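You operate a simulated robot arm through the tools that you are given. There is no shell and no other tool.

You run a simulated robot arm. Do the job below in one go: nothing can be reset, and whatever is moved stays where it is left.

Task
Put things in order on the bench end of the black table. At the end: the yellow cap stands where the push sleeve stood; the push sleeve stands where the silver tall steel block stood; the silver tall steel block from the bench end of the black table stands on top of the silver hub; the red spring plunger stands where the yellow cap stood; the black hub stands on top of the white tub; whatever was shut is shut again. Leave all else as you found it, and nothing knocked over.
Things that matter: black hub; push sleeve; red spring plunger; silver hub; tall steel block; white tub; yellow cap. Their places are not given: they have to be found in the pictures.

Only the result counts: the job must be done as asked and must still hold three seconds after the hand-in. Knocking over, shifting, dropping, spilling or breaking anything else fails it. Lids that push on must go on centred and level and be pressed home; caps that screw on are set level and turned clockwise until they are tight.

Robot
A 6-joint arm with a two-finger parallel gripper, fixed in place. Base frame: the origin is at the foot of the arm, x ahead of it, y to its left, z up; the work surface is at about z = 0. Readings come in m, rad, newtons and seconds.
With the tool pointing down near the work surface it reaches from about 0.16 to 0.42 m from the base axis. Its first joint turns from -1.152 to 1.152 rad. Payload 1.57 kg.
Tool frame: the origin (TCP) lies between the finger pads and is the grasp point; the fingertips stand 0.03 m ahead of it; z points along the fingers, y is the line along which they close. The gripper opens to 0.08 m. The fingers are 0.017 m wide and 0.012 m thick; the gripper's body (0.04 by 0.082 m) begins 0.08 m behind the TCP.
Orientation is that of the tool frame in the base frame, as a unit quaternion [w, x, y, z]. With the fingers straight down and closing along the base's y, the tool's x points along the base's -x, its y along +y and its z along -z.

Tools
- The arm moves only by the tool move_arm. Its argument "motion" is a list of rows, each a list of 7 numbers: the finger opening in m, from 0 to 0.08, then the shift along the tool's x, y, z in m, then the turn, a rotation vector about the tool's x, y, z in rad. In form: [[fingers, tx, ty, tz, rx, ry, rz], ...]. A call has 1 to 20 rows; each row is the pose to reach, as a shift and turn from the pose commanded when the call began, along the tool's axes at that moment. Rows are played at 5 a second. More than 0.05 m and 0.15 rad between two rows, or a gripper value outside its range, and nothing of the call is played. A pose out of reach is approached as far as the arm can. The call stops where the force on the tool passes 40 N (or 10 N more than at its start, if that is more) or the arm is blocked; 0.2 s more then pass. Each finger travels about 0.153 m/s and halts on what it meets, pressing with about 41 N; the grip force reading is that of the motor and also rises with nothing between the fingers. The clock runs only during rows and for 0.2 s after the last one: add rows that repeat a pose to give the fingers time. The reply holds the time, the measured pose of the TCP, the force on the tool along the base axes, the opening and the grip force, in the units named above and with some noise, with the torque about the TCP (base axes, N m) and any sound that the robot's microphone picked up.
- Cameras (640 x 400 px; columns grow to the right, rows downward): "scene" is fixed at [0.0459, -0.3256, 0.4197]; the picture's right is [0.85, -0.53, 0.00], its down [-0.33, -0.53, -0.78] and it looks along [0.41, 0.66, -0.63] (base axes); focal length 214 px, centre (320, 200). "wrist" rides on the gripper at [0.072, -0.007, -0.122] in the tool frame; the picture's right is [0.09, 1.00, 0.00], its down [-0.84, 0.08, -0.54] and it looks along [-0.54, 0.05, 0.84] (tool axes); focal length 238 px, centre (320, 200).
- grab_frame(camera): a new picture of that camera. It takes no simulated time.
- measure_at(camera, pixels): for up to 12 pixels [column, row] of the newest picture of that camera ("zoom" is the newest enlarged one), the place [x, y, z] in the base frame of the surface seen there, good to about 0.002 m. It takes no simulated time.
- close_up(camera, box): a new picture of the part [left, top, right, bottom] of that camera's present view, enlarged. It takes no simulated time.
- hand_in(): hands the job in; it is judged then, once.

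Leave the gripper open and the arm clear of the work at the hand-in unless told otherwise.

The tools are called after "Emit:" by a JSON object that holds its "method" and its "body". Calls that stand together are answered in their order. move_arm: Moves the arm, as the interface text tells. Its arguments: {"type":"object","properties":{"motion":{"type":"array"}},"required":["motion"]} The other tools are called the same way: grab_frame (camera) takes a picture; measure_at (camera, pixels) gives the place of the surface under pixels of a picture; close_up (camera, box) takes an enlarged picture of a part of a camera's view; hand_in () hands the job in.

At the start:

```text
clock: 0.0
eef_pos: [0.2727, -0.0588, 0.2273]
orientation: [0.0, 0.0, 1.0, 0.0]
ft_force: [0.8, 0.6, -0.3]
torque: [0.0, -0.01, -0.01]
finger_gap: 0.0802
grip_force: 0.0
```

scene: 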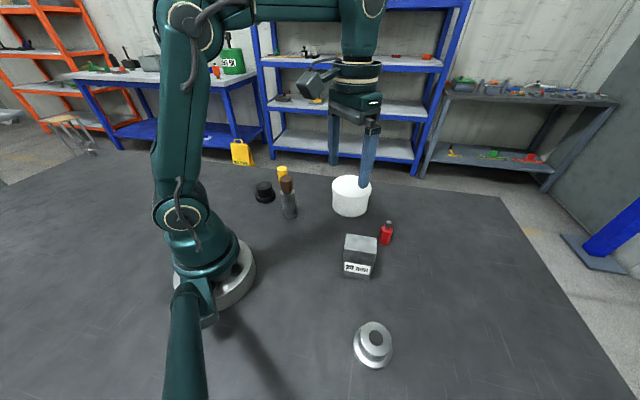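
wrist: 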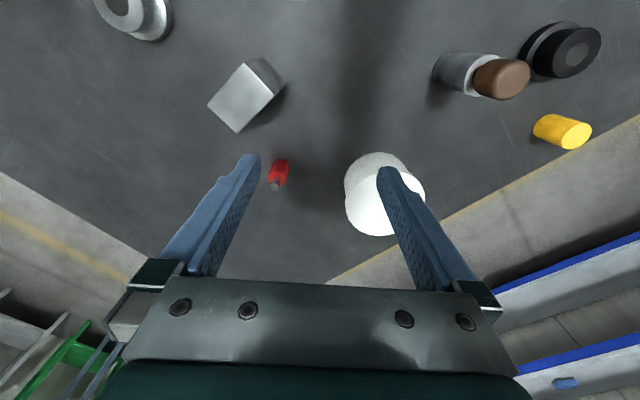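

I see the steel block near scene (359,257), the silver hub at (373,345), the red plunger at (386,233), the white tub at (351,196), the push sleeve (grey with a brown top) at (289,198), the black hub at (265,192) and the yellow cap at (283,173). I'll take close-ups to see the details.

Emit:
{"method": "close_up", "body": {"camera": "scene", "box": [230, 150, 410, 262]}}

Emit:
{"method": "close_up", "body": {"camera": "scene", "box": [300, 210, 460, 380]}}

Emit:
{"method": "close_up", "body": {"camera": "wrist", "box": [340, 0, 640, 240]}}

Emit:
{"method": "close_up", "body": {"camera": "wrist", "box": [80, 0, 340, 200]}}

```text
3.56 times, centred on (320, 206) of scene
```

zoom: 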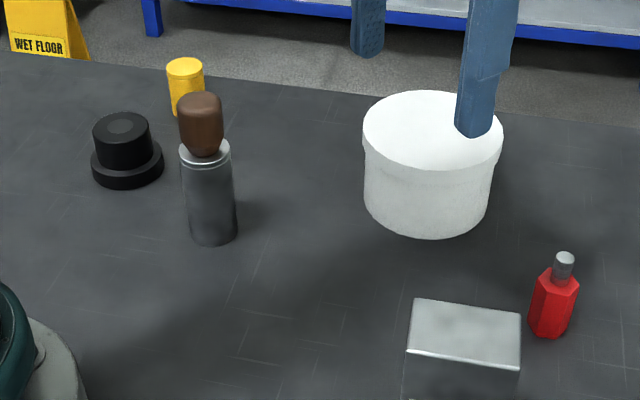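

```text
2.35 times, centred on (380, 295) of scene
```

zoom: 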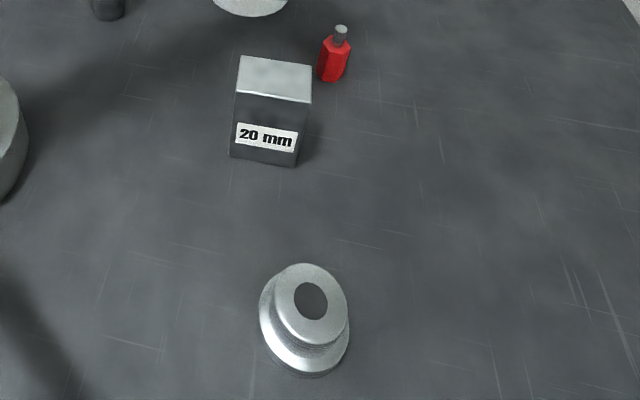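

```text
1.67 times, centred on (490, 120) of wrist
```

zoom: 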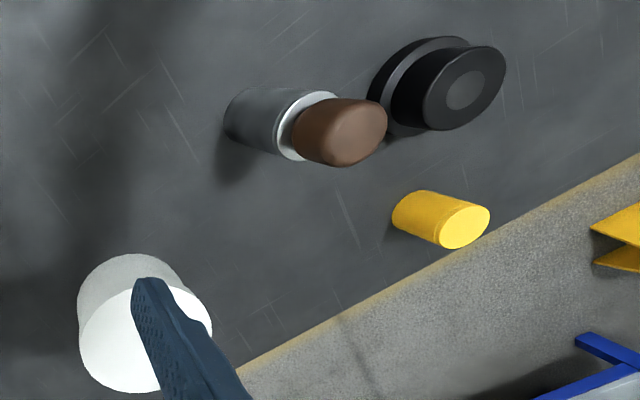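

```text
2.00 times, centred on (210, 100) of wrist
```

zoom: 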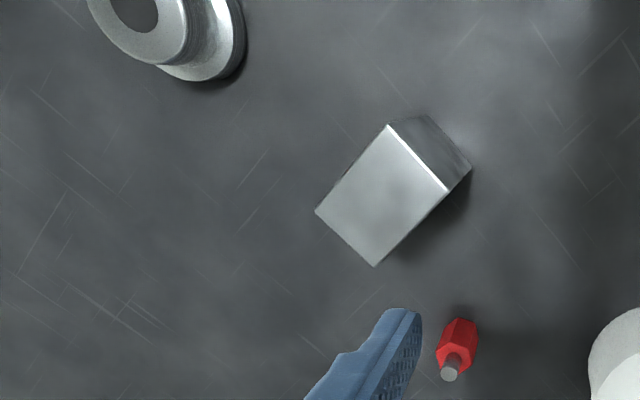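

I'll measure the objects' surfaces in both full views, starting with new frames so that the pixels match.

Emit:
{"method": "grab_frame", "body": {"camera": "scene"}}

Emit:
{"method": "measure_at", "body": {"camera": "scene", "pixels": [[346, 235], [376, 238], [375, 252], [345, 249], [360, 244], [343, 275], [369, 278], [388, 222], [386, 236], [384, 244], [376, 338], [372, 328]]}}

Emit:
{"method": "measure_at", "body": {"camera": "scene", "pixels": [[264, 185], [264, 197], [286, 178], [289, 195], [289, 205], [289, 216], [282, 168], [282, 176], [345, 185], [350, 212], [333, 190], [370, 192]]}}

Emit:
{"method": "grab_frame", "body": {"camera": "wrist"}}

Emit:
{"method": "measure_at", "body": {"camera": "wrist", "pixels": [[245, 64], [274, 96], [237, 132], [209, 105], [241, 97], [274, 187], [279, 172], [375, 200], [352, 205], [370, 225], [380, 165], [285, 80]]}}

Emit:
{"method": "measure_at", "body": {"camera": "wrist", "pixels": [[571, 52], [540, 60], [510, 80], [488, 72], [450, 65], [568, 133], [580, 135], [550, 125], [122, 5], [125, 25], [150, 30], [594, 40]]}}

```text
taken
```

scene: 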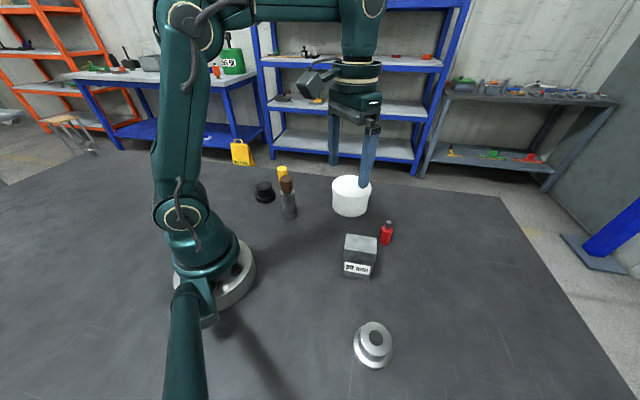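

```text
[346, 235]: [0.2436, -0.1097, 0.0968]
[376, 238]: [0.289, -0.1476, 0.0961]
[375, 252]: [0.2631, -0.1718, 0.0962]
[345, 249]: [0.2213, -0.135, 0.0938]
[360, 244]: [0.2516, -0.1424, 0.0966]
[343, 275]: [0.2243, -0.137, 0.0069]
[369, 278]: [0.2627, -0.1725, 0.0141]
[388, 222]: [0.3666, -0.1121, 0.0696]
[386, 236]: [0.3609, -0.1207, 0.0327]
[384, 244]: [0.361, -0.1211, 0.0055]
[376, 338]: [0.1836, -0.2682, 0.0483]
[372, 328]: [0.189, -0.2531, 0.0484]
```

```text
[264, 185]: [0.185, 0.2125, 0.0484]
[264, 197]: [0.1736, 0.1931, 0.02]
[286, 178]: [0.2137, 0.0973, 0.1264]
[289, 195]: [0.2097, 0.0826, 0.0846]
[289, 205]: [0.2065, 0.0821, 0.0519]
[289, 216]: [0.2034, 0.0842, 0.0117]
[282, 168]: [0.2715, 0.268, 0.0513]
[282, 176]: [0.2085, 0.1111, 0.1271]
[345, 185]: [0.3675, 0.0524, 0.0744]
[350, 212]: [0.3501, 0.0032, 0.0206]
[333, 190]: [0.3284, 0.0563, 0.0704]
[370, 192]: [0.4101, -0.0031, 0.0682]
```

```text
taken
```

wrist: 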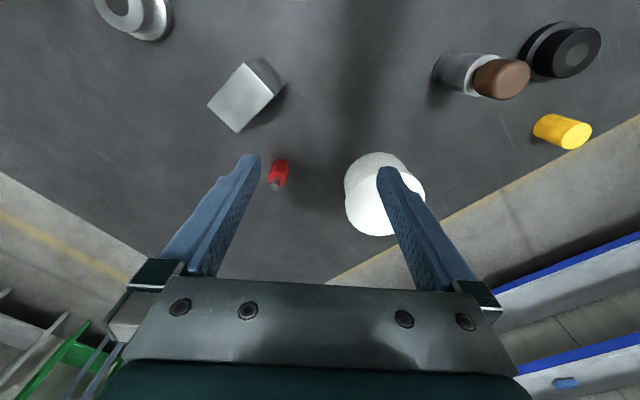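

```text
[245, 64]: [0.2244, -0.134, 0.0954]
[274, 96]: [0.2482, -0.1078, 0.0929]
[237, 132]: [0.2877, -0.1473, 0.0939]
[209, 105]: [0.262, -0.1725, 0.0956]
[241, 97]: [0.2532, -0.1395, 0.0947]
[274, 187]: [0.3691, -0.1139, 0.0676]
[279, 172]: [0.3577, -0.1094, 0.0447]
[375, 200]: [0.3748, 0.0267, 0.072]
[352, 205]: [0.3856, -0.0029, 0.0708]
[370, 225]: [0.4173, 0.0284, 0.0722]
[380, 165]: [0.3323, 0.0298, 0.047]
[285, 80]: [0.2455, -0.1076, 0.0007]
```

```text
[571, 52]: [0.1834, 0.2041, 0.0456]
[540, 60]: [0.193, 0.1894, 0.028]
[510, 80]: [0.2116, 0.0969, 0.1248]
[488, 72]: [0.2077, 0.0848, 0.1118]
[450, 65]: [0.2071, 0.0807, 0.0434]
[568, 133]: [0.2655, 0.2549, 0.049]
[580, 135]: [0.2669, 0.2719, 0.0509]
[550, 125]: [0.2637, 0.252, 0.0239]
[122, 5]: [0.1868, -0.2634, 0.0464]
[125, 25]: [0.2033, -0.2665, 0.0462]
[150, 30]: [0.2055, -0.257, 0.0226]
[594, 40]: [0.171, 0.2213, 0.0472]
```

The block is about 0.057 x 0.035 m and 0.095 m tall, centred near (0.254, -0.141), with its long axis at about -44°. I'll go above it with the hand turned about 43°, so that the fingers will close across the short side, and look again from there.

Emit:
{"method": "move_arm", "body": {"motion": [[0.08, 0.003, -0.0137, 0.0, 0, 0, 0.125], [0.08, 0.006, -0.0274, 0.0, 0, 0, 0.25], [0.08, 0.009, -0.041, 0.0, 0, 0, 0.375], [0.08, 0.012, -0.055, 0.0, 0, 0, 0.5], [0.08, 0.0155, -0.0685, 0.0, 0, 0, 0.625], [0.08, 0.0187, -0.0822, 0.0, 0, 0, 0.75], [0.08, 0.0187, -0.0822, 0.0, 0, 0, 0.75]]}}

Emit:
{"method": "grab_frame", "body": {"camera": "wrist"}}

Emit:
{"method": "grab_frame", "body": {"camera": "scene"}}

```text
clock: 1.6
eef_pos: [0.2555, -0.1424, 0.2266]
orientation: [0.0, 0.368, 0.93, 0.0]
ft_force: [-0.7, 0.2, 0.0]
torque: [-0.01, 0.02, -0.01]
finger_gap: 0.0802
grip_force: 0.0
```

```text
taken
```

wrist: 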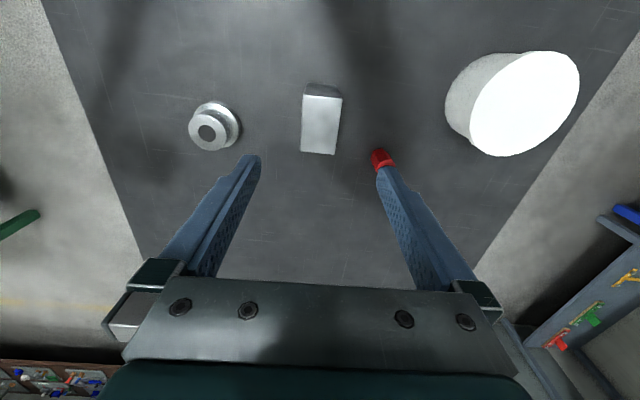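

```text
taken
```

scene: 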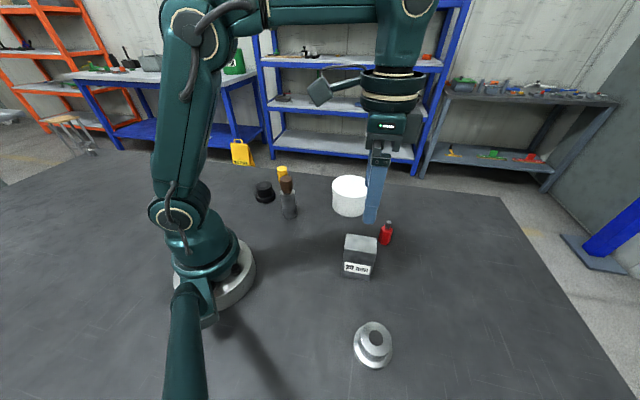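

The block now lies square between the fingers at about wrist (321,118). I'll zoom in and measure the block, the hub and the plunger.

Emit:
{"method": "close_up", "body": {"camera": "wrist", "box": [170, 60, 410, 210]}}

Emit:
{"method": "measure_at", "body": {"camera": "wrist", "pixels": [[304, 96], [340, 98], [335, 153], [302, 151], [321, 125], [207, 132], [191, 132], [222, 132], [207, 117], [207, 148], [238, 130], [381, 160]]}}

Emit:
{"method": "close_up", "body": {"camera": "scene", "box": [325, 310, 425, 380]}}

```text
2.67 times, centred on (290, 135) of wrist
```

zoom: 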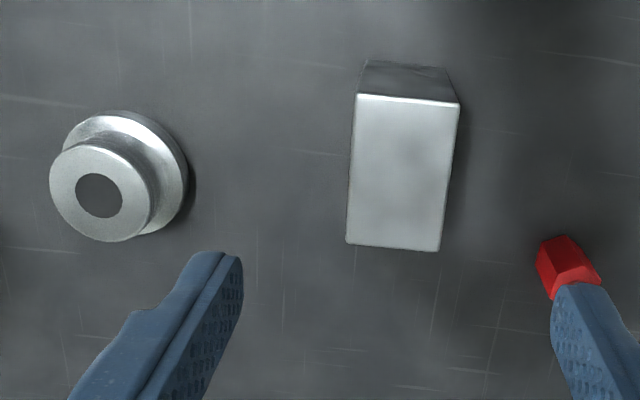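

```text
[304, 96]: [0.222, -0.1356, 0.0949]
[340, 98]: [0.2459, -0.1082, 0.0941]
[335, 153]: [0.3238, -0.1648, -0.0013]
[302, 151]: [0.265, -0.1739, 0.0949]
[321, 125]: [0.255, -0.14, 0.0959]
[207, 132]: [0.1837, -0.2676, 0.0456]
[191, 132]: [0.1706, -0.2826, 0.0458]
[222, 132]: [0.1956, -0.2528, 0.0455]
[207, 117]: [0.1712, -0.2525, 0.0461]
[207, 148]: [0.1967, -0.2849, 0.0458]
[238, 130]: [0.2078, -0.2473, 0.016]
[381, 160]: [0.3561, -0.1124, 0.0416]
```

```text
5.71 times, centred on (375, 345) of scene
```

zoom: 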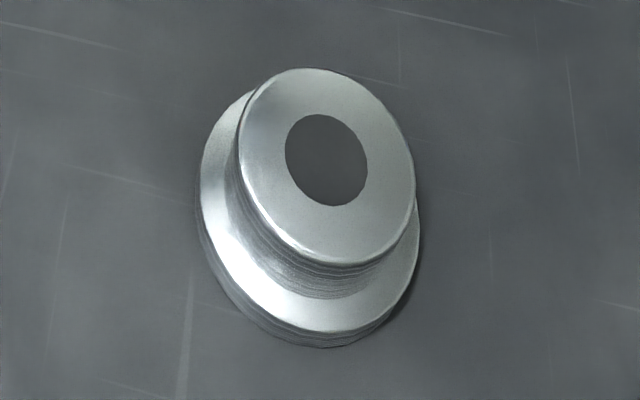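

I'll take the wrist close-up again so I can measure edges at the finer scale.

Emit:
{"method": "close_up", "body": {"camera": "wrist", "box": [170, 60, 410, 210]}}

Emit:
{"method": "measure_at", "body": {"camera": "zoom", "pixels": [[357, 97], [458, 106], [438, 248], [348, 241], [54, 185], [146, 210], [90, 150], [108, 238], [99, 195], [562, 260], [404, 100], [394, 244]]}}

```text
2.67 times, centred on (290, 135) of wrist
```

zoom: 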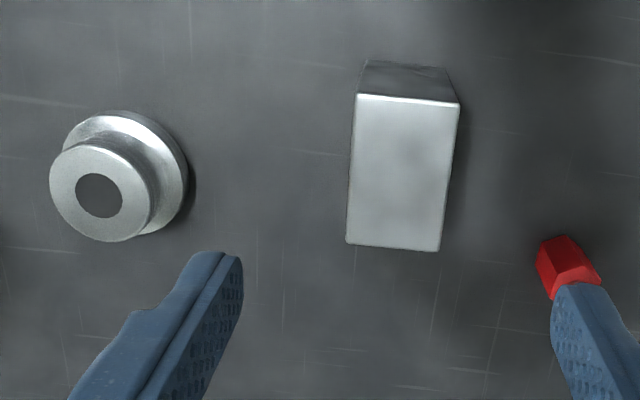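

```text
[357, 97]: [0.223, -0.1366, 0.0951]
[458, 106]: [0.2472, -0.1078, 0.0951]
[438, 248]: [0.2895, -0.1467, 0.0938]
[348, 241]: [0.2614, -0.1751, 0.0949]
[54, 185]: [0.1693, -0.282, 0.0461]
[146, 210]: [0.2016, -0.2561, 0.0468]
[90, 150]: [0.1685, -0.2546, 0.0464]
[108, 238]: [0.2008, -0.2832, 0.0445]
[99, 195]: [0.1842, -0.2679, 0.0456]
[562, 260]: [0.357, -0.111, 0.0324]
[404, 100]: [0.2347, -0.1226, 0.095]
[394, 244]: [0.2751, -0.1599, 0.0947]
```

The block's centre comes out at about (0.255, -0.1415), and its sides run parallel to the hand. The hub's centre is about (0.1845, -0.268) with its top at z≈0.046. I'll go straight down to a TCP height of 0.05 (mid-height of the block) with the fingers open.

Emit:
{"method": "move_arm", "body": {"motion": [[0.08, 0, 0, 0.035, 0, 0, 0], [0.08, 0, 0, 0.07, 0, 0, 0], [0.08, 0, 0, 0.105, 0, 0, 0], [0.08, 0, 0, 0.14, 0, 0, 0], [0.08, 0, 0, 0.16, 0, 0, 0], [0.08, 0, 0, 0.176, 0, 0, 0], [0.08, 0, 0, 0.176, 0, 0, 0]]}}

Emit:
{"method": "grab_frame", "body": {"camera": "wrist"}}

Emit:
{"method": "close_up", "body": {"camera": "scene", "box": [290, 200, 430, 300]}}

```text
clock: 3.2
eef_pos: [0.2567, -0.1446, 0.0488]
orientation: [0.001, 0.367, 0.93, 0.0]
ft_force: [0.4, 0.0, 0.2]
torque: [0.01, 0.01, 0.01]
finger_gap: 0.0801
grip_force: 0.1
```

```text
taken
```

wrist: 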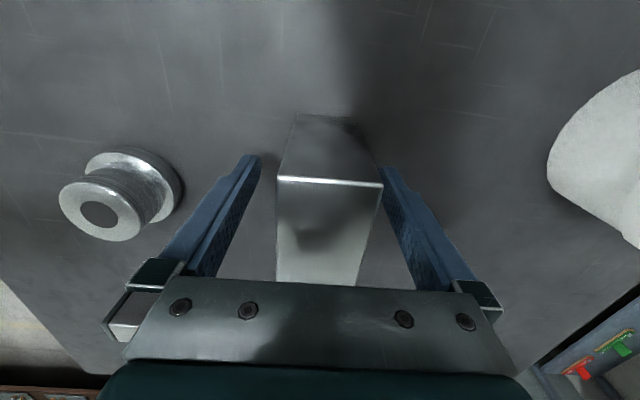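

```text
4.00 times, centred on (360, 250) of scene
```

zoom: 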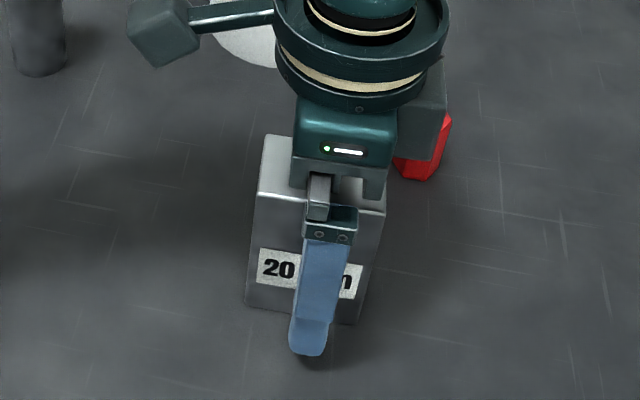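

The block is between the pads. I'll close the fingers on it and hold for a moment before lifting.

Emit:
{"method": "move_arm", "body": {"motion": [[0.04, 0, 0, 0, 0, 0, 0], [0.0, 0, 0, 0, 0, 0, 0], [0.0, 0, 0, 0, 0, 0, 0], [0.0, 0, 0, 0, 0, 0, 0]]}}

```text
clock: 4.2
eef_pos: [0.2559, -0.1446, 0.0489]
orientation: [0.0, 0.367, 0.93, 0.0]
ft_force: [1.2, 1.3, -0.5]
torque: [0.03, -0.16, 0.02]
finger_gap: 0.0399
grip_force: 41.1
```

The grip holds at a gap of 0.040 m with 41 N. I'll lift slowly, 2 cm first, and read the weight.

Emit:
{"method": "move_arm", "body": {"motion": [[0.0, 0, 0, -0.004, 0, 0, 0], [0.0, 0, 0, -0.01, 0, 0, 0], [0.0, 0, 0, -0.02, 0, 0, 0], [0.0, 0, 0, -0.02, 0, 0, 0]]}}

Emit:
{"method": "grab_frame", "body": {"camera": "scene"}}

```text
clock: 5.2
eef_pos: [0.255, -0.1428, 0.0719]
orientation: [0.0, 0.366, 0.931, 0.0]
ft_force: [-0.9, 0.0, -8.8]
torque: [-0.01, 0.01, -0.01]
finger_gap: 0.04
grip_force: 41.0
```

```text
taken
```

scene: 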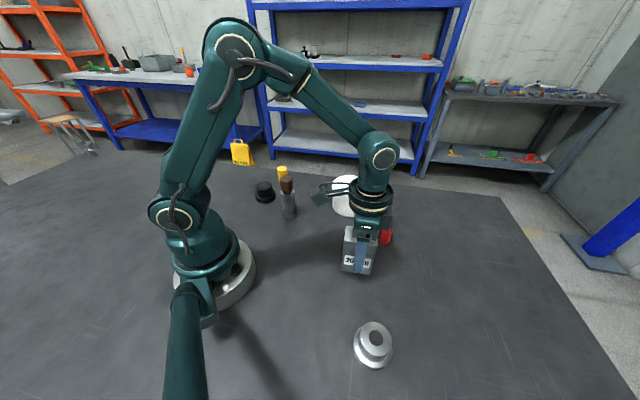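

The block weighs about 9 N and holds firmly. I'll raise it a further 6 cm and carry it over to the hub.

Emit:
{"method": "move_arm", "body": {"motion": [[0.0, 0, 0, -0.02, 0, 0, 0], [0.0, 0, 0, -0.04, 0, 0, 0], [0.0, 0, 0, -0.06, 0, 0, 0], [0.0, -0.005, -0.02, -0.06, 0, 0, 0], [0.0, -0.0102, -0.04, -0.06, 0, 0, 0], [0.0, -0.0153, -0.06, -0.06, 0, 0, 0], [0.0, -0.0204, -0.08, -0.06, 0, 0, 0], [0.0, -0.0255, -0.1, -0.06, 0, 0, 0], [0.0, -0.0305, -0.12, -0.06, 0, 0, 0], [0.0, -0.0357, -0.1403, -0.06, 0, 0, 0], [0.0, -0.0357, -0.1403, -0.06, 0, 0, 0], [0.0, -0.0357, -0.1403, -0.06, 0, 0, 0]]}}

Emit:
{"method": "grab_frame", "body": {"camera": "scene"}}

Emit:
{"method": "grab_frame", "body": {"camera": "wrist"}}

```text
clock: 7.8
eef_pos: [0.1874, -0.2669, 0.1288]
orientation: [0.0, 0.367, 0.93, 0.0]
ft_force: [-0.3, -0.7, -9.1]
torque: [0.0, 0.03, 0.01]
finger_gap: 0.0398
grip_force: 40.8
```

```text
taken
```

scene: 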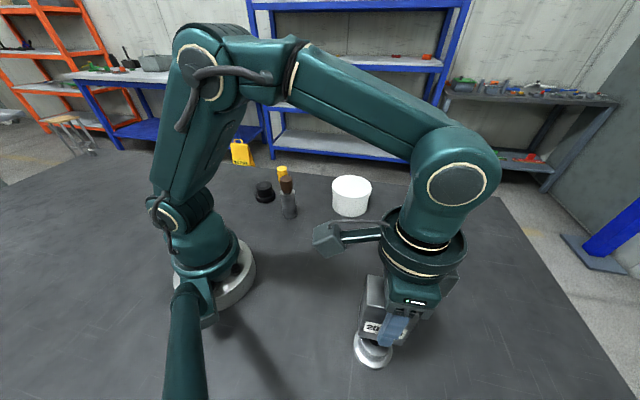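

```text
taken
```

wrist: 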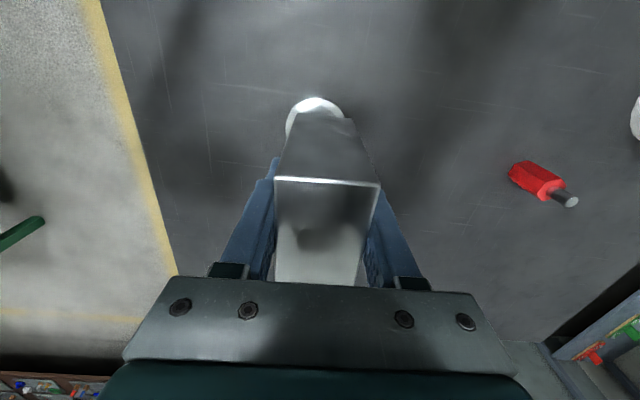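

Now I'll check where the block sits relative to the hub, using close-ups and measured points.

Emit:
{"method": "measure_at", "body": {"camera": "wrist", "pixels": [[278, 179], [379, 185], [328, 184], [295, 115], [350, 122], [322, 119], [300, 105], [312, 98], [328, 215], [315, 150]]}}

Emit:
{"method": "close_up", "body": {"camera": "scene", "box": [325, 260, 445, 380]}}

```text
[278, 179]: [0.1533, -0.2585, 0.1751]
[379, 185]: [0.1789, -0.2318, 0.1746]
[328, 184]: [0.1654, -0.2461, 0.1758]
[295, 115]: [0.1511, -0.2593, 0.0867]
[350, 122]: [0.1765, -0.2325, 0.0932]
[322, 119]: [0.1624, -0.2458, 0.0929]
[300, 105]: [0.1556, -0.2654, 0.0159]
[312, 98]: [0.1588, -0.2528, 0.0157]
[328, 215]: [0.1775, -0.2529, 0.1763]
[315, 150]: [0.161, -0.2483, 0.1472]
```

```text
3.33 times, centred on (385, 320) of scene
```

zoom: 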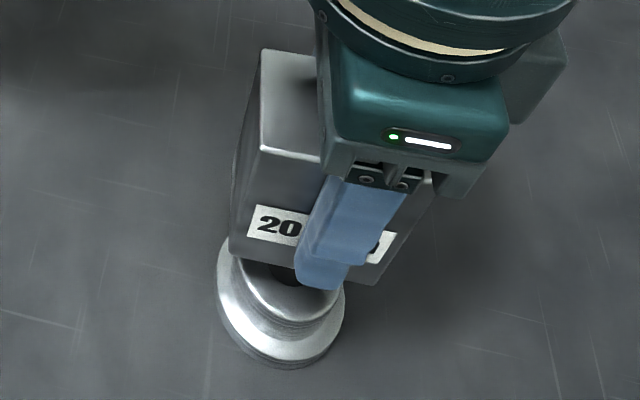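

The block's centre is about (0.186, -0.265) and its bottom is near z≈0.08. I'll shift it about 3 mm towards the hub's centre and lower it to just above the hub.

Emit:
{"method": "move_arm", "body": {"motion": [[0.0, -0.001, -0.0025, 0.006, 0, 0, 0], [0.0, -0.001, -0.0025, 0.014, 0, 0, 0], [0.0, -0.001, -0.0025, 0.022, 0, 0, 0], [0.0, -0.001, -0.0025, 0.027, 0, 0, 0], [0.0, -0.001, -0.0025, 0.027, 0, 0, 0], [0.0, -0.001, -0.0025, 0.027, 0, 0, 0]]}}

Emit:
{"method": "grab_frame", "body": {"camera": "wrist"}}

Emit:
{"method": "close_up", "body": {"camera": "scene", "box": [325, 260, 445, 380]}}

```text
clock: 9.2
eef_pos: [0.1833, -0.2697, 0.1049]
orientation: [0.0, 0.366, 0.931, -0.001]
ft_force: [-0.5, 0.6, -9.1]
torque: [0.0, -0.02, 0.02]
finger_gap: 0.0398
grip_force: 41.5
```

```text
taken
```

wrist: 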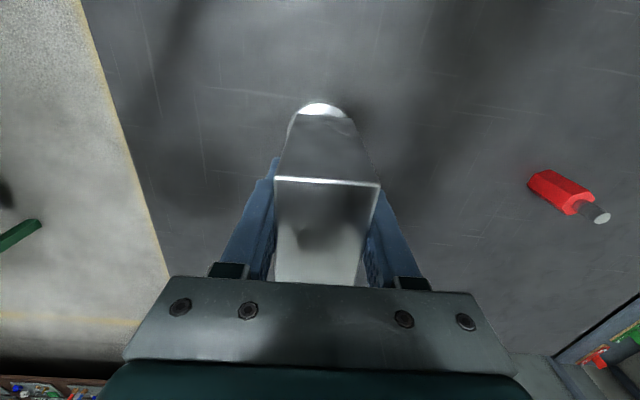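

```text
3.33 times, centred on (385, 320) of scene
```

zoom: 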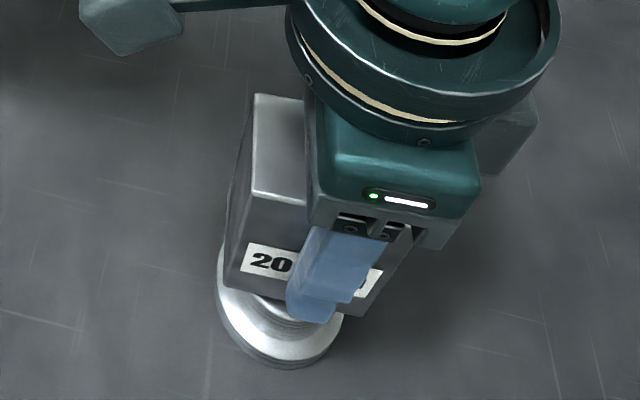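

The block sits squarely over the hub's top with a few millimetres left. I'll lower it in small steps and watch the force.

Emit:
{"method": "move_arm", "body": {"motion": [[0.0, 0, 0, 0.001, 0, 0, 0], [0.0, 0, 0, 0.002, 0, 0, 0], [0.0, 0, 0, 0.003, 0, 0, 0], [0.0, 0, 0, 0.004, 0, 0, 0], [0.0, 0, 0, 0.004, 0, 0, 0]]}}

```text
clock: 10.4
eef_pos: [0.1847, -0.2715, 0.1005]
orientation: [0.0, 0.366, 0.931, 0.0]
ft_force: [0.6, -0.3, -8.7]
torque: [-0.01, -0.02, 0.04]
finger_gap: 0.0398
grip_force: 40.3
```

No contact yet; the weight still hangs at about 9 N. I'll keep going in 1 mm steps.

Emit:
{"method": "move_arm", "body": {"motion": [[0.0, 0, 0, 0.001, 0, 0, 0], [0.0, 0, 0, 0.002, 0, 0, 0], [0.0, 0, 0, 0.002, 0, 0, 0]]}}

```text
clock: 11.2
eef_pos: [0.183, -0.2718, 0.0974]
orientation: [0.0, 0.367, 0.93, 0.0]
ft_force: [-0.2, -0.5, -9.7]
torque: [-0.01, 0.02, -0.01]
finger_gap: 0.0397
grip_force: 41.0
```

Still no contact. I'll continue.

Emit:
{"method": "move_arm", "body": {"motion": [[0.0, 0, 0, 0.001, 0, 0, 0], [0.0, 0, 0, 0.001, 0, 0, 0]]}}

Emit:
{"method": "close_up", "body": {"camera": "scene", "box": [325, 280, 425, 380]}}

```text
clock: 11.8
eef_pos: [0.1853, -0.2723, 0.0975]
orientation: [0.001, 0.365, 0.931, -0.001]
ft_force: [0.6, -0.7, -8.7]
torque: [0.0, -0.01, -0.01]
finger_gap: 0.0401
grip_force: 40.9
```

```text
4.00 times, centred on (375, 330) of scene
```

zoom: 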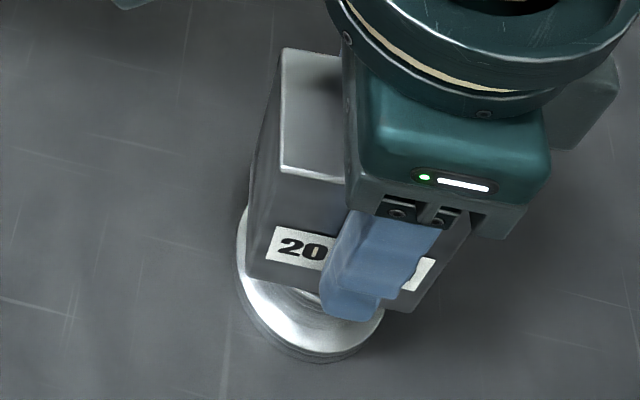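

The block's bottom should be within a millimetre or two of the hub. I'll take two more half-millimetre steps at a time.

Emit:
{"method": "move_arm", "body": {"motion": [[0.0, 0, 0, 0.0005, 0, 0, 0], [0.0, 0, 0, 0.001, 0, 0, 0], [0.0, 0, 0, 0.001, 0, 0, 0]]}}

```text
clock: 12.6
eef_pos: [0.1848, -0.2708, 0.0956]
orientation: [-0.001, 0.366, 0.93, 0.0]
ft_force: [0.5, 0.7, -8.8]
torque: [0.0, -0.01, -0.03]
finger_gap: 0.04
grip_force: 41.2
```

Emit:
{"method": "move_arm", "body": {"motion": [[0.0, 0, 0, 0.0005, 0, 0, 0], [0.0, 0, 0, 0.001, 0, 0, 0], [0.0, 0, 0, 0.001, 0, 0, 0]]}}

```text
clock: 13.4
eef_pos: [0.1834, -0.2718, 0.0945]
orientation: [0.0, 0.366, 0.93, 0.0]
ft_force: [-0.6, 0.0, -8.2]
torque: [0.01, -0.02, 0.02]
finger_gap: 0.0398
grip_force: 40.9
```

The reading is -8.2 N, so possibly no contact yet. I'll take another millimetre.

Emit:
{"method": "move_arm", "body": {"motion": [[0.0, 0, 0, 0.0005, 0, 0, 0], [0.0, 0, 0, 0.001, 0, 0, 0], [0.0, 0, 0, 0.001, 0, 0, 0]]}}

```text
clock: 14.2
eef_pos: [0.1844, -0.2713, 0.0954]
orientation: [0.0, 0.367, 0.93, -0.001]
ft_force: [-1.4, 7.9, 12.8]
torque: [0.43, 0.17, -0.04]
finger_gap: 0.0398
grip_force: 41.2
```

Contact: the force went from -8 to +12.8 N, with the block sitting on the hub. I'll ease back half a millimetre so that the release is soft.

Emit:
{"method": "move_arm", "body": {"motion": [[0.0, 0, 0, -0.0004, 0, 0, 0], [0.0, 0, 0, -0.0004, 0, 0, 0]]}}

```text
clock: 14.8
eef_pos: [0.1844, -0.2715, 0.0942]
orientation: [0.001, 0.367, 0.93, 0.0]
ft_force: [-1.7, 8.7, 19.2]
torque: [0.68, 0.19, -0.01]
finger_gap: 0.0397
grip_force: 41.4
```

The force rose rather than fell, so there may be some lag in the arm's settling. I'll ease up a bit more and hold.

Emit:
{"method": "move_arm", "body": {"motion": [[0.0, 0, 0, -0.0005, 0, 0, 0], [0.0, 0, 0, -0.0005, 0, 0, 0], [0.0, 0, 0, -0.0005, 0, 0, 0]]}}

```text
clock: 15.6
eef_pos: [0.1839, -0.2721, 0.0951]
orientation: [0.0, 0.367, 0.93, 0.0]
ft_force: [3.0, 5.9, 9.5]
torque: [0.34, 0.0, -0.08]
finger_gap: 0.04
grip_force: 41.0
```

It is down to 9.5 N. I'll take one more half-millimetre up, to bring the load near zero.

Emit:
{"method": "move_arm", "body": {"motion": [[0.0, 0, 0, -0.0005, 0, 0, 0], [0.0, 0, 0, -0.0005, 0, 0, 0], [0.0, 0, 0, -0.0005, 0, 0, 0]]}}

Emit:
{"method": "close_up", "body": {"camera": "scene", "box": [325, 280, 425, 380]}}

Emit:
{"method": "grab_frame", "body": {"camera": "wrist"}}

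```text
clock: 16.4
eef_pos: [0.1831, -0.2717, 0.0956]
orientation: [-0.001, 0.368, 0.93, 0.0]
ft_force: [0.0, -0.4, -8.8]
torque: [0.01, -0.01, -0.05]
finger_gap: 0.04
grip_force: 41.0
```

```text
4.00 times, centred on (375, 330) of scene
```

zoom: 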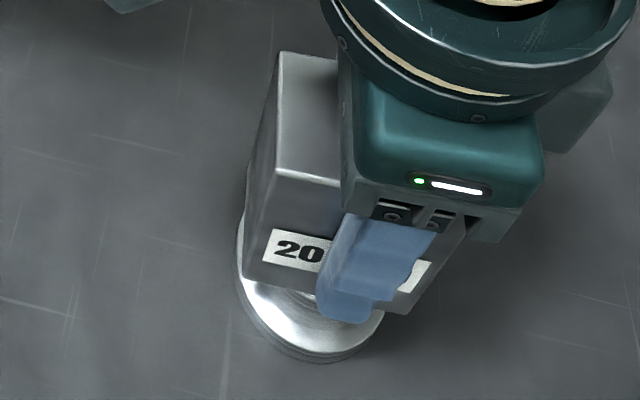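

```text
taken
```

wrist: 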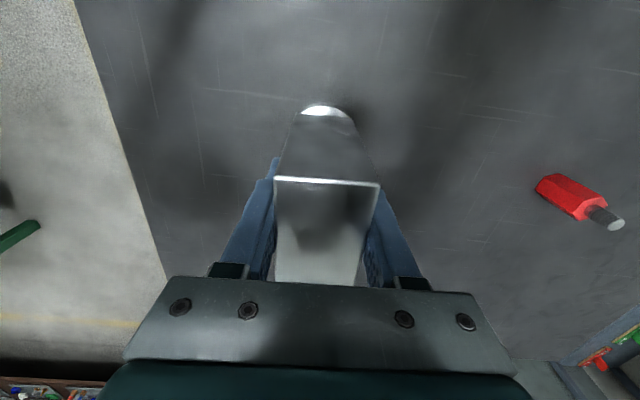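

The block is now just free of the hub, less than half a millimetre above it. I'll go down 0.4 mm so that it barely touches.

Emit:
{"method": "move_arm", "body": {"motion": [[0.0, 0, 0, 0.0004, 0, 0, 0], [0.0, 0, 0, 0.0004, 0, 0, 0], [0.0, 0, 0, 0.0004, 0, 0, 0]]}}

```text
clock: 17.2
eef_pos: [0.1841, -0.273, 0.0942]
orientation: [0.0, 0.366, 0.931, -0.001]
ft_force: [-1.3, -0.7, -3.9]
torque: [-0.01, 0.02, 0.01]
finger_gap: 0.04
grip_force: 40.9
```

It is touching lightly (-3.9 N), so I'll open the fingers gradually.

Emit:
{"method": "move_arm", "body": {"motion": [[0.041, 0, 0, 0, 0, 0, 0], [0.044, 0, 0, 0, 0, 0, 0], [0.05, 0, 0, 0, 0, 0, 0], [0.06, 0, 0, 0, 0, 0, 0], [0.07, 0, 0, 0, 0, 0, 0], [0.08, 0, 0, 0, 0, 0, 0], [0.08, 0, 0, 0, 0, 0, 0]]}}

Emit:
{"method": "close_up", "body": {"camera": "scene", "box": [325, 280, 425, 380]}}

Emit:
{"method": "grab_frame", "body": {"camera": "wrist"}}

```text
clock: 18.8
eef_pos: [0.1829, -0.2721, 0.096]
orientation: [0.001, 0.367, 0.93, 0.0]
ft_force: [1.5, 0.2, 0.4]
torque: [0.0, -0.02, -0.04]
finger_gap: 0.0802
grip_force: 0.2
```

```text
4.00 times, centred on (375, 330) of scene
```

zoom: 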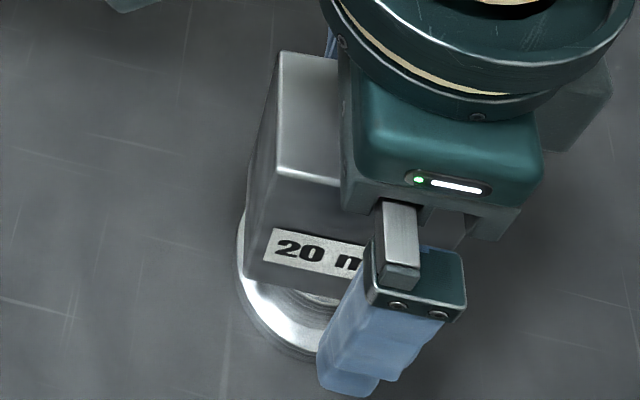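

```text
taken
```

wrist: 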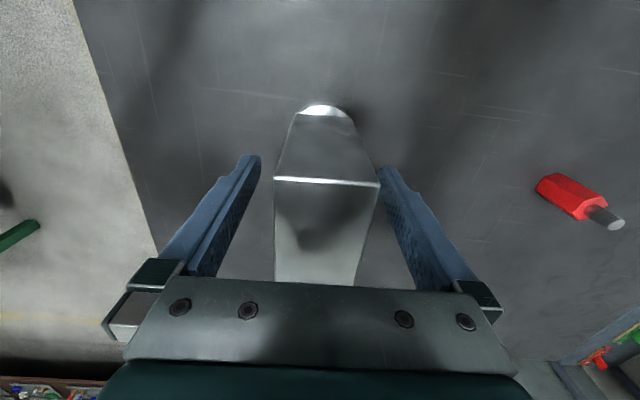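

The block stands on its own on the hub. I'll rise straight up.

Emit:
{"method": "move_arm", "body": {"motion": [[0.08, 0, 0, -0.01, 0, 0, 0], [0.08, 0, 0, -0.03, 0, 0, 0], [0.08, 0, 0, -0.06, 0, 0, 0], [0.08, 0, 0, -0.09, 0, 0, 0], [0.08, 0, 0, -0.12, 0, 0, 0], [0.08, 0, 0, -0.13, 0, 0, 0]]}}

Emit:
{"method": "grab_frame", "body": {"camera": "wrist"}}

Emit:
{"method": "close_up", "body": {"camera": "scene", "box": [325, 280, 425, 380]}}

```text
clock: 20.2
eef_pos: [0.1847, -0.2696, 0.2259]
orientation: [0.0, 0.367, 0.93, 0.0]
ft_force: [-0.1, 0.8, -0.6]
torque: [0.04, -0.01, -0.01]
finger_gap: 0.0802
grip_force: 0.0
```

```text
taken
```

wrist: 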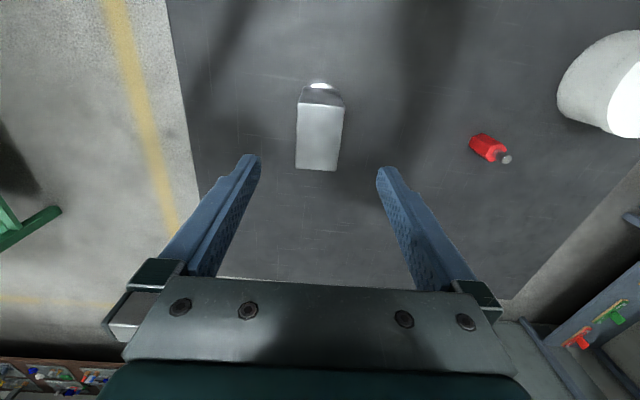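

```text
4.00 times, centred on (375, 330) of scene
```

zoom: 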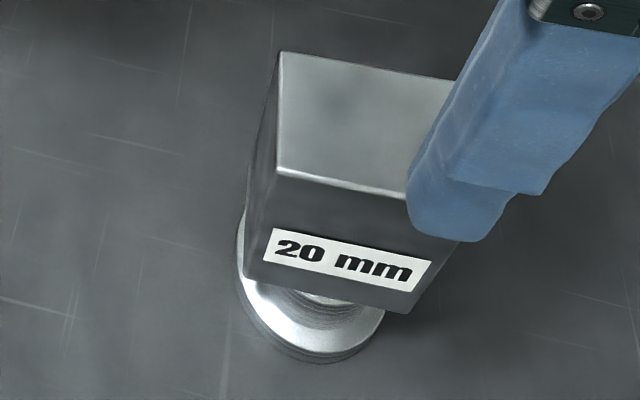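

The block stands well centred on the hub. Next is the push sleeve: I'll carry the open hand round to above it at about (0.21, 0.087), turning back to yaw zero, and look closely.

Emit:
{"method": "move_arm", "body": {"motion": [[0.08, 0.0121, 0.0372, 0, 0, 0, -0.075], [0.08, 0.0278, 0.0731, 0, 0, 0, -0.15], [0.08, 0.0457, 0.1085, 0, 0, 0, -0.225], [0.08, 0.0664, 0.1425, 0, 0, 0, -0.3], [0.08, 0.0901, 0.1737, 0, 0, 0, -0.375], [0.08, 0.1158, 0.2043, 0, 0, 0, -0.45], [0.08, 0.1431, 0.2336, 0, 0, 0, -0.525], [0.08, 0.1726, 0.2594, 0, 0, 0, -0.6], [0.08, 0.2017, 0.2774, 0, 0, 0, -0.675], [0.08, 0.2243, 0.2797, 0, 0, 0, -0.75], [0.08, 0.2243, 0.2797, 0, 0, 0, -0.75]]}}

Emit:
{"method": "grab_frame", "body": {"camera": "wrist"}}

Emit:
{"method": "grab_frame", "body": {"camera": "scene"}}

```text
clock: 22.6
eef_pos: [0.2099, 0.0853, 0.2255]
orientation: [0.0, 0.001, 1.0, 0.0]
ft_force: [0.0, -0.2, 0.3]
torque: [-0.01, -0.01, -0.01]
finger_gap: 0.0801
grip_force: 0.1
```

```text
taken
```

wrist: 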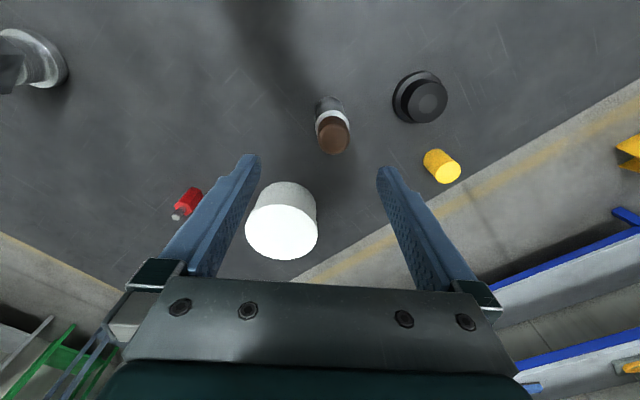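

```text
taken
```

scene: 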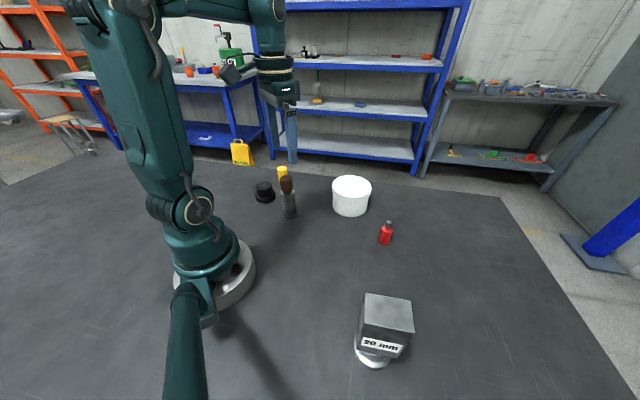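

Everything is visible here. I'll zoom in on the sleeve, cap, black hub and tub to get precise places.

Emit:
{"method": "close_up", "body": {"camera": "wrist", "box": [300, 60, 470, 195]}}

Emit:
{"method": "measure_at", "body": {"camera": "zoom", "pixels": [[150, 215], [125, 160], [178, 195], [150, 120], [110, 140], [182, 140], [340, 115], [370, 100], [420, 320], [400, 290], [455, 340], [146, 105]]}}

Emit:
{"method": "close_up", "body": {"camera": "wrist", "box": [165, 165, 335, 270]}}

Emit:
{"method": "measure_at", "body": {"camera": "zoom", "pixels": [[305, 255], [570, 255], [437, 340], [437, 190], [437, 260], [437, 100], [30, 195], [80, 130], [65, 170], [95, 120], [120, 110], [50, 190]]}}

```text
2.96 times, centred on (385, 128) of wrist
```

zoom: 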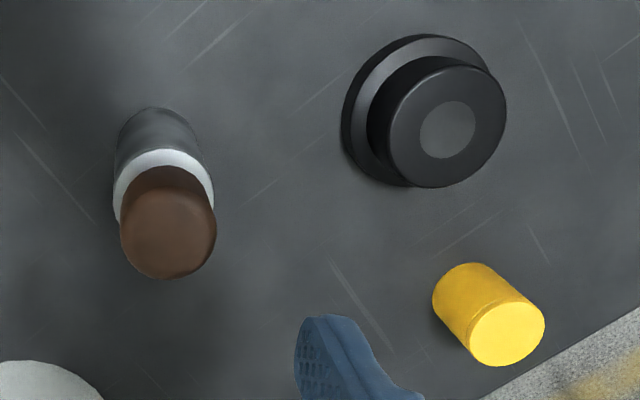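

```text
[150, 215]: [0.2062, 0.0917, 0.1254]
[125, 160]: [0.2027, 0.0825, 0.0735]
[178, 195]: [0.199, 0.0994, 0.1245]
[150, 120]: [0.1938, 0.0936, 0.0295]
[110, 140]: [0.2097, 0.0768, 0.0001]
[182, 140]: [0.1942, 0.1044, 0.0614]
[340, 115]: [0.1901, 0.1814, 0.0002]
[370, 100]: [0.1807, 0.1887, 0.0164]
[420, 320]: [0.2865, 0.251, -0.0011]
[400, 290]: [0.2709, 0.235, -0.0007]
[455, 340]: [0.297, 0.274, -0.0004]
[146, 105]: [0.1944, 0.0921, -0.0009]
```

```text
3.76 times, centred on (250, 218) of wrist
```

zoom: 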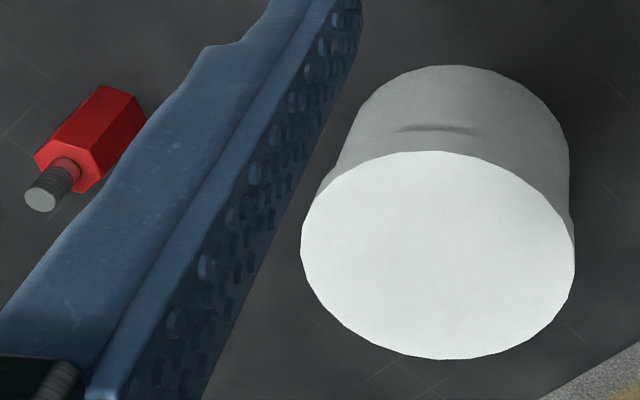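

```text
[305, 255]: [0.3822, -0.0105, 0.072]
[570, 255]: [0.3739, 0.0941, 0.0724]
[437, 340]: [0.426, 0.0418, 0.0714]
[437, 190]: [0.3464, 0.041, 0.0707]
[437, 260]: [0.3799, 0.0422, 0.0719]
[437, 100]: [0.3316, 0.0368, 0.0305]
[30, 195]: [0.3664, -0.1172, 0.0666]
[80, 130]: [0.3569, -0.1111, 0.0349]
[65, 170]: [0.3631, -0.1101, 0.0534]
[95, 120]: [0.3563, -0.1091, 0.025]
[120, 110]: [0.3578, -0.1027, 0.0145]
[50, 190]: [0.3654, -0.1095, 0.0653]
```

The tub's lid centre is about (0.380, 0.042) with its top at z≈0.072. I'll look closer at the sleeve to fix its axis, then at the black hub and the cap.

Emit:
{"method": "close_up", "body": {"camera": "wrist", "box": [305, 85, 365, 165]}}

Emit:
{"method": "measure_at", "body": {"camera": "zoom", "pixels": [[265, 95], [290, 95], [320, 95], [350, 95], [375, 95], [255, 140], [380, 140], [300, 280], [340, 280], [320, 240], [320, 320], [360, 260]]}}

Emit:
{"method": "close_up", "body": {"camera": "scene", "box": [240, 155, 320, 225]}}

Emit:
{"method": "measure_at", "body": {"camera": "zoom", "pixels": [[270, 300], [280, 300], [300, 300], [320, 300], [338, 300], [345, 300], [280, 345], [300, 345], [320, 345], [338, 345], [290, 250], [320, 250]]}}

```text
5.00 times, centred on (335, 125) of wrist
```

zoom: 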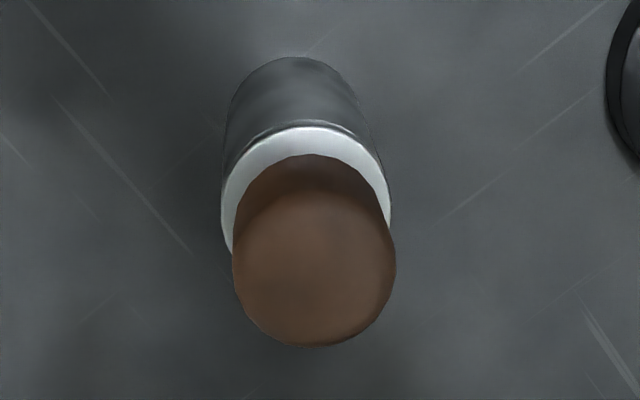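

```text
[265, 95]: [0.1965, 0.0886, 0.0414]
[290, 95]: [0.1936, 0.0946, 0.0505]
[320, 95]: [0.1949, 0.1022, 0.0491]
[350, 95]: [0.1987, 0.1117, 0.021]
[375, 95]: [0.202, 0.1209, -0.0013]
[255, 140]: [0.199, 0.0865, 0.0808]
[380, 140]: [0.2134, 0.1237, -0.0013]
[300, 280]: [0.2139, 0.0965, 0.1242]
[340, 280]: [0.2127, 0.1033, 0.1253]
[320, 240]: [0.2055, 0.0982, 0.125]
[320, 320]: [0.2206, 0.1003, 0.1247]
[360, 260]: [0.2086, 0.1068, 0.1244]
```

```text
5.71 times, centred on (280, 190) of scene
```

zoom: 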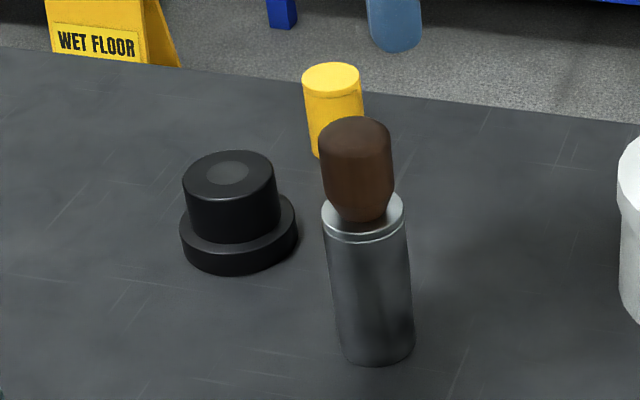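

```text
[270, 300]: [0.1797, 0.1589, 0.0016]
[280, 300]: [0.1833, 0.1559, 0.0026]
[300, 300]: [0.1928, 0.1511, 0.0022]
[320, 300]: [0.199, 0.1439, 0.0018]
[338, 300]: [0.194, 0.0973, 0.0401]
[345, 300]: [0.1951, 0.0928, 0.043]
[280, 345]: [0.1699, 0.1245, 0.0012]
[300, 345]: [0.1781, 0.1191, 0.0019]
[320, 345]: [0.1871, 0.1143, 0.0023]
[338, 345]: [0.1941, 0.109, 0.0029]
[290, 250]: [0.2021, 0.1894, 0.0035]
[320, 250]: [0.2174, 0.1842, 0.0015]
```

I'll measure the sleeve's own columns in that scene close-up: the tube spans about columns 332–412.

Emit:
{"method": "measure_at", "body": {"camera": "zoom", "pixels": [[337, 290], [350, 290], [370, 290], [390, 290], [403, 290], [370, 250], [373, 330], [375, 355], [357, 135], [357, 150], [340, 130], [378, 130]]}}

Emit:
{"method": "close_up", "body": {"camera": "scene", "box": [250, 160, 310, 225]}}

Emit:
{"method": "measure_at", "body": {"camera": "zoom", "pixels": [[160, 60], [205, 75], [240, 68], [195, 50], [195, 115], [285, 50], [170, 140], [215, 150], [140, 105], [305, 10], [345, 12], [325, 15]]}}

```text
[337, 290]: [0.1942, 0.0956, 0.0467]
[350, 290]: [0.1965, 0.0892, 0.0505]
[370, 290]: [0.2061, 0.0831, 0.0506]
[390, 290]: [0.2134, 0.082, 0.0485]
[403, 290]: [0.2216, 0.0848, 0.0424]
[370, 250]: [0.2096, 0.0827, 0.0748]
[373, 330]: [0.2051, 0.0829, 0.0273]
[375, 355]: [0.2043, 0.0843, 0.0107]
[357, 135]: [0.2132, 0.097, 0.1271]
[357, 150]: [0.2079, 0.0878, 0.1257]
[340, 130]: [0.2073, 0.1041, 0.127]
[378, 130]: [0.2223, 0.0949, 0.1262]
```

```text
6.15 times, centred on (280, 192) of scene
```

zoom: 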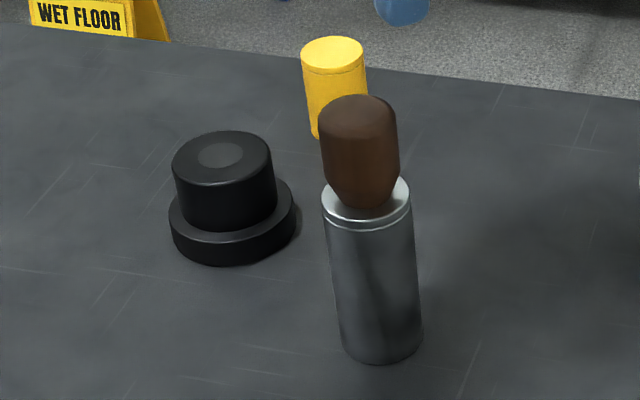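

```text
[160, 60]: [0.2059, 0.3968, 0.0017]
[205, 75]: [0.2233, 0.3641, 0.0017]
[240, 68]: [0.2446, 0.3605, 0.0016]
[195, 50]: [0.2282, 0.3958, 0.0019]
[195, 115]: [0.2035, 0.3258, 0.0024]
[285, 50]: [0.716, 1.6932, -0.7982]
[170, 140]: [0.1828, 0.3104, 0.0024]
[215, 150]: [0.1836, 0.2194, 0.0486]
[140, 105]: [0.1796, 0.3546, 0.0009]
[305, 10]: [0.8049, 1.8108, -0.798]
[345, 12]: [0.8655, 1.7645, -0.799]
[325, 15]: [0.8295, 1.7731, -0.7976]
```

A circle fit puts the sleeve's axis at (0.2107, 0.0983) with a radius of about 0.017, its tube top near z 0.09 and knob top at 0.127. I'll centre over it and go down to TCP z≈0.058, so the fingers take only the grey tube and the palm stays clear of the knob.

Emit:
{"method": "move_arm", "body": {"motion": [[0.08, -0.0007, 0.0113, 0.0, 0, 0, 0], [0.08, -0.0007, 0.0113, 0.035, 0, 0, 0], [0.08, -0.0007, 0.0113, 0.07, 0, 0, 0], [0.08, -0.0007, 0.0113, 0.1, 0, 0, 0], [0.08, -0.0007, 0.0113, 0.13, 0, 0, 0], [0.08, -0.0007, 0.0113, 0.15, 0, 0, 0], [0.08, -0.0007, 0.0113, 0.167, 0, 0, 0], [0.08, -0.0007, 0.0113, 0.167, 0, 0, 0]]}}

Emit:
{"method": "grab_frame", "body": {"camera": "wrist"}}

Emit:
{"method": "close_up", "body": {"camera": "scene", "box": [240, 145, 340, 225]}}

```text
clock: 24.4
eef_pos: [0.2119, 0.0984, 0.0585]
orientation: [0.0, 0.002, 1.0, 0.0]
ft_force: [0.2, 1.0, 0.6]
torque: [0.04, 0.0, -0.01]
finger_gap: 0.08
grip_force: 0.0
```

```text
taken
```

wrist: 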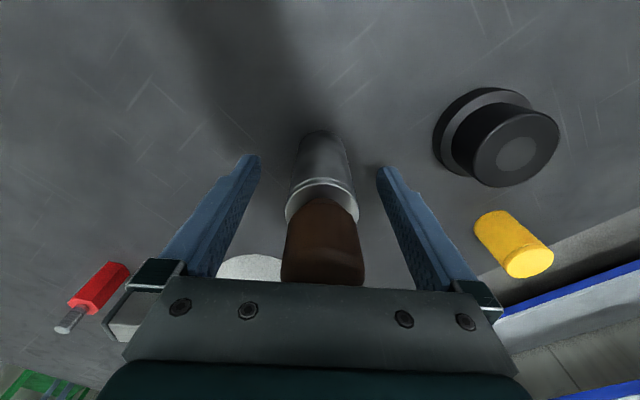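

```text
5.00 times, centred on (290, 185) of scene
```

zoom: 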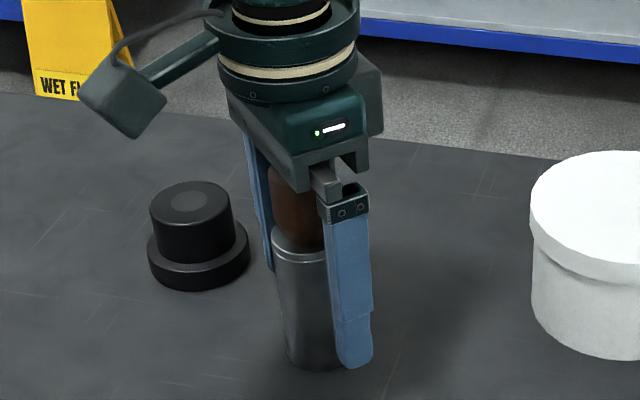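

The sleeve is centred between the fingers. From this view I'll also take readings of the black hub and the cap, and then close.

Emit:
{"method": "close_up", "body": {"camera": "wrist", "box": [420, 75, 580, 285]}}

Emit:
{"method": "measure_at", "body": {"camera": "zoom", "pixels": [[344, 148], [284, 150], [405, 120], [345, 205], [350, 100], [260, 155], [290, 180], [365, 355], [330, 340], [395, 350], [300, 300], [320, 320]]}}

Emit:
{"method": "move_arm", "body": {"motion": [[0.04, 0, 0, 0, 0, 0, 0], [0.0, 0, 0, 0, 0, 0, 0], [0.0, 0, 0, 0, 0, 0, 0], [0.0, 0, 0, 0, 0, 0, 0]]}}

```text
1.90 times, centred on (500, 180) of wrist
```

zoom: 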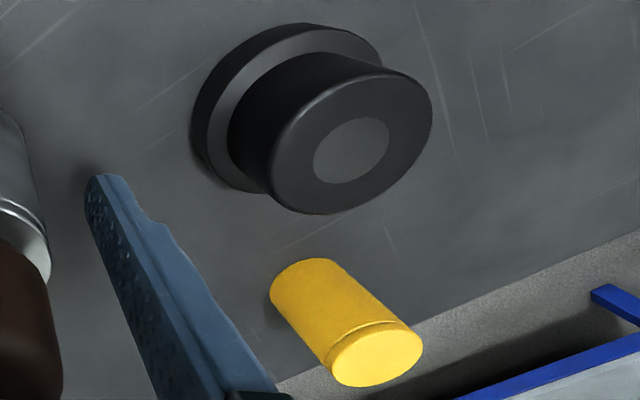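

```text
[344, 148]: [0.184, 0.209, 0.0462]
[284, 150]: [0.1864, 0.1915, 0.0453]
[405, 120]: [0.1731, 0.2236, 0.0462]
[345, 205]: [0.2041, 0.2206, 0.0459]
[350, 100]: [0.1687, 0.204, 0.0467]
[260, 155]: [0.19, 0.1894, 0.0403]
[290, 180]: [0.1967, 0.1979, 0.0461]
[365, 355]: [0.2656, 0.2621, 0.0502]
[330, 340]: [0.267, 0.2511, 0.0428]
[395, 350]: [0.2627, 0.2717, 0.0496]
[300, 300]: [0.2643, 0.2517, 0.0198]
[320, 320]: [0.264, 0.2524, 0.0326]
```

```text
clock: 25.4
eef_pos: [0.2121, 0.0975, 0.0588]
orientation: [0.0, 0.001, 1.0, 0.0]
ft_force: [1.1, 0.2, 0.0]
torque: [0.04, -0.05, 0.01]
finger_gap: 0.0373
grip_force: 40.9
```

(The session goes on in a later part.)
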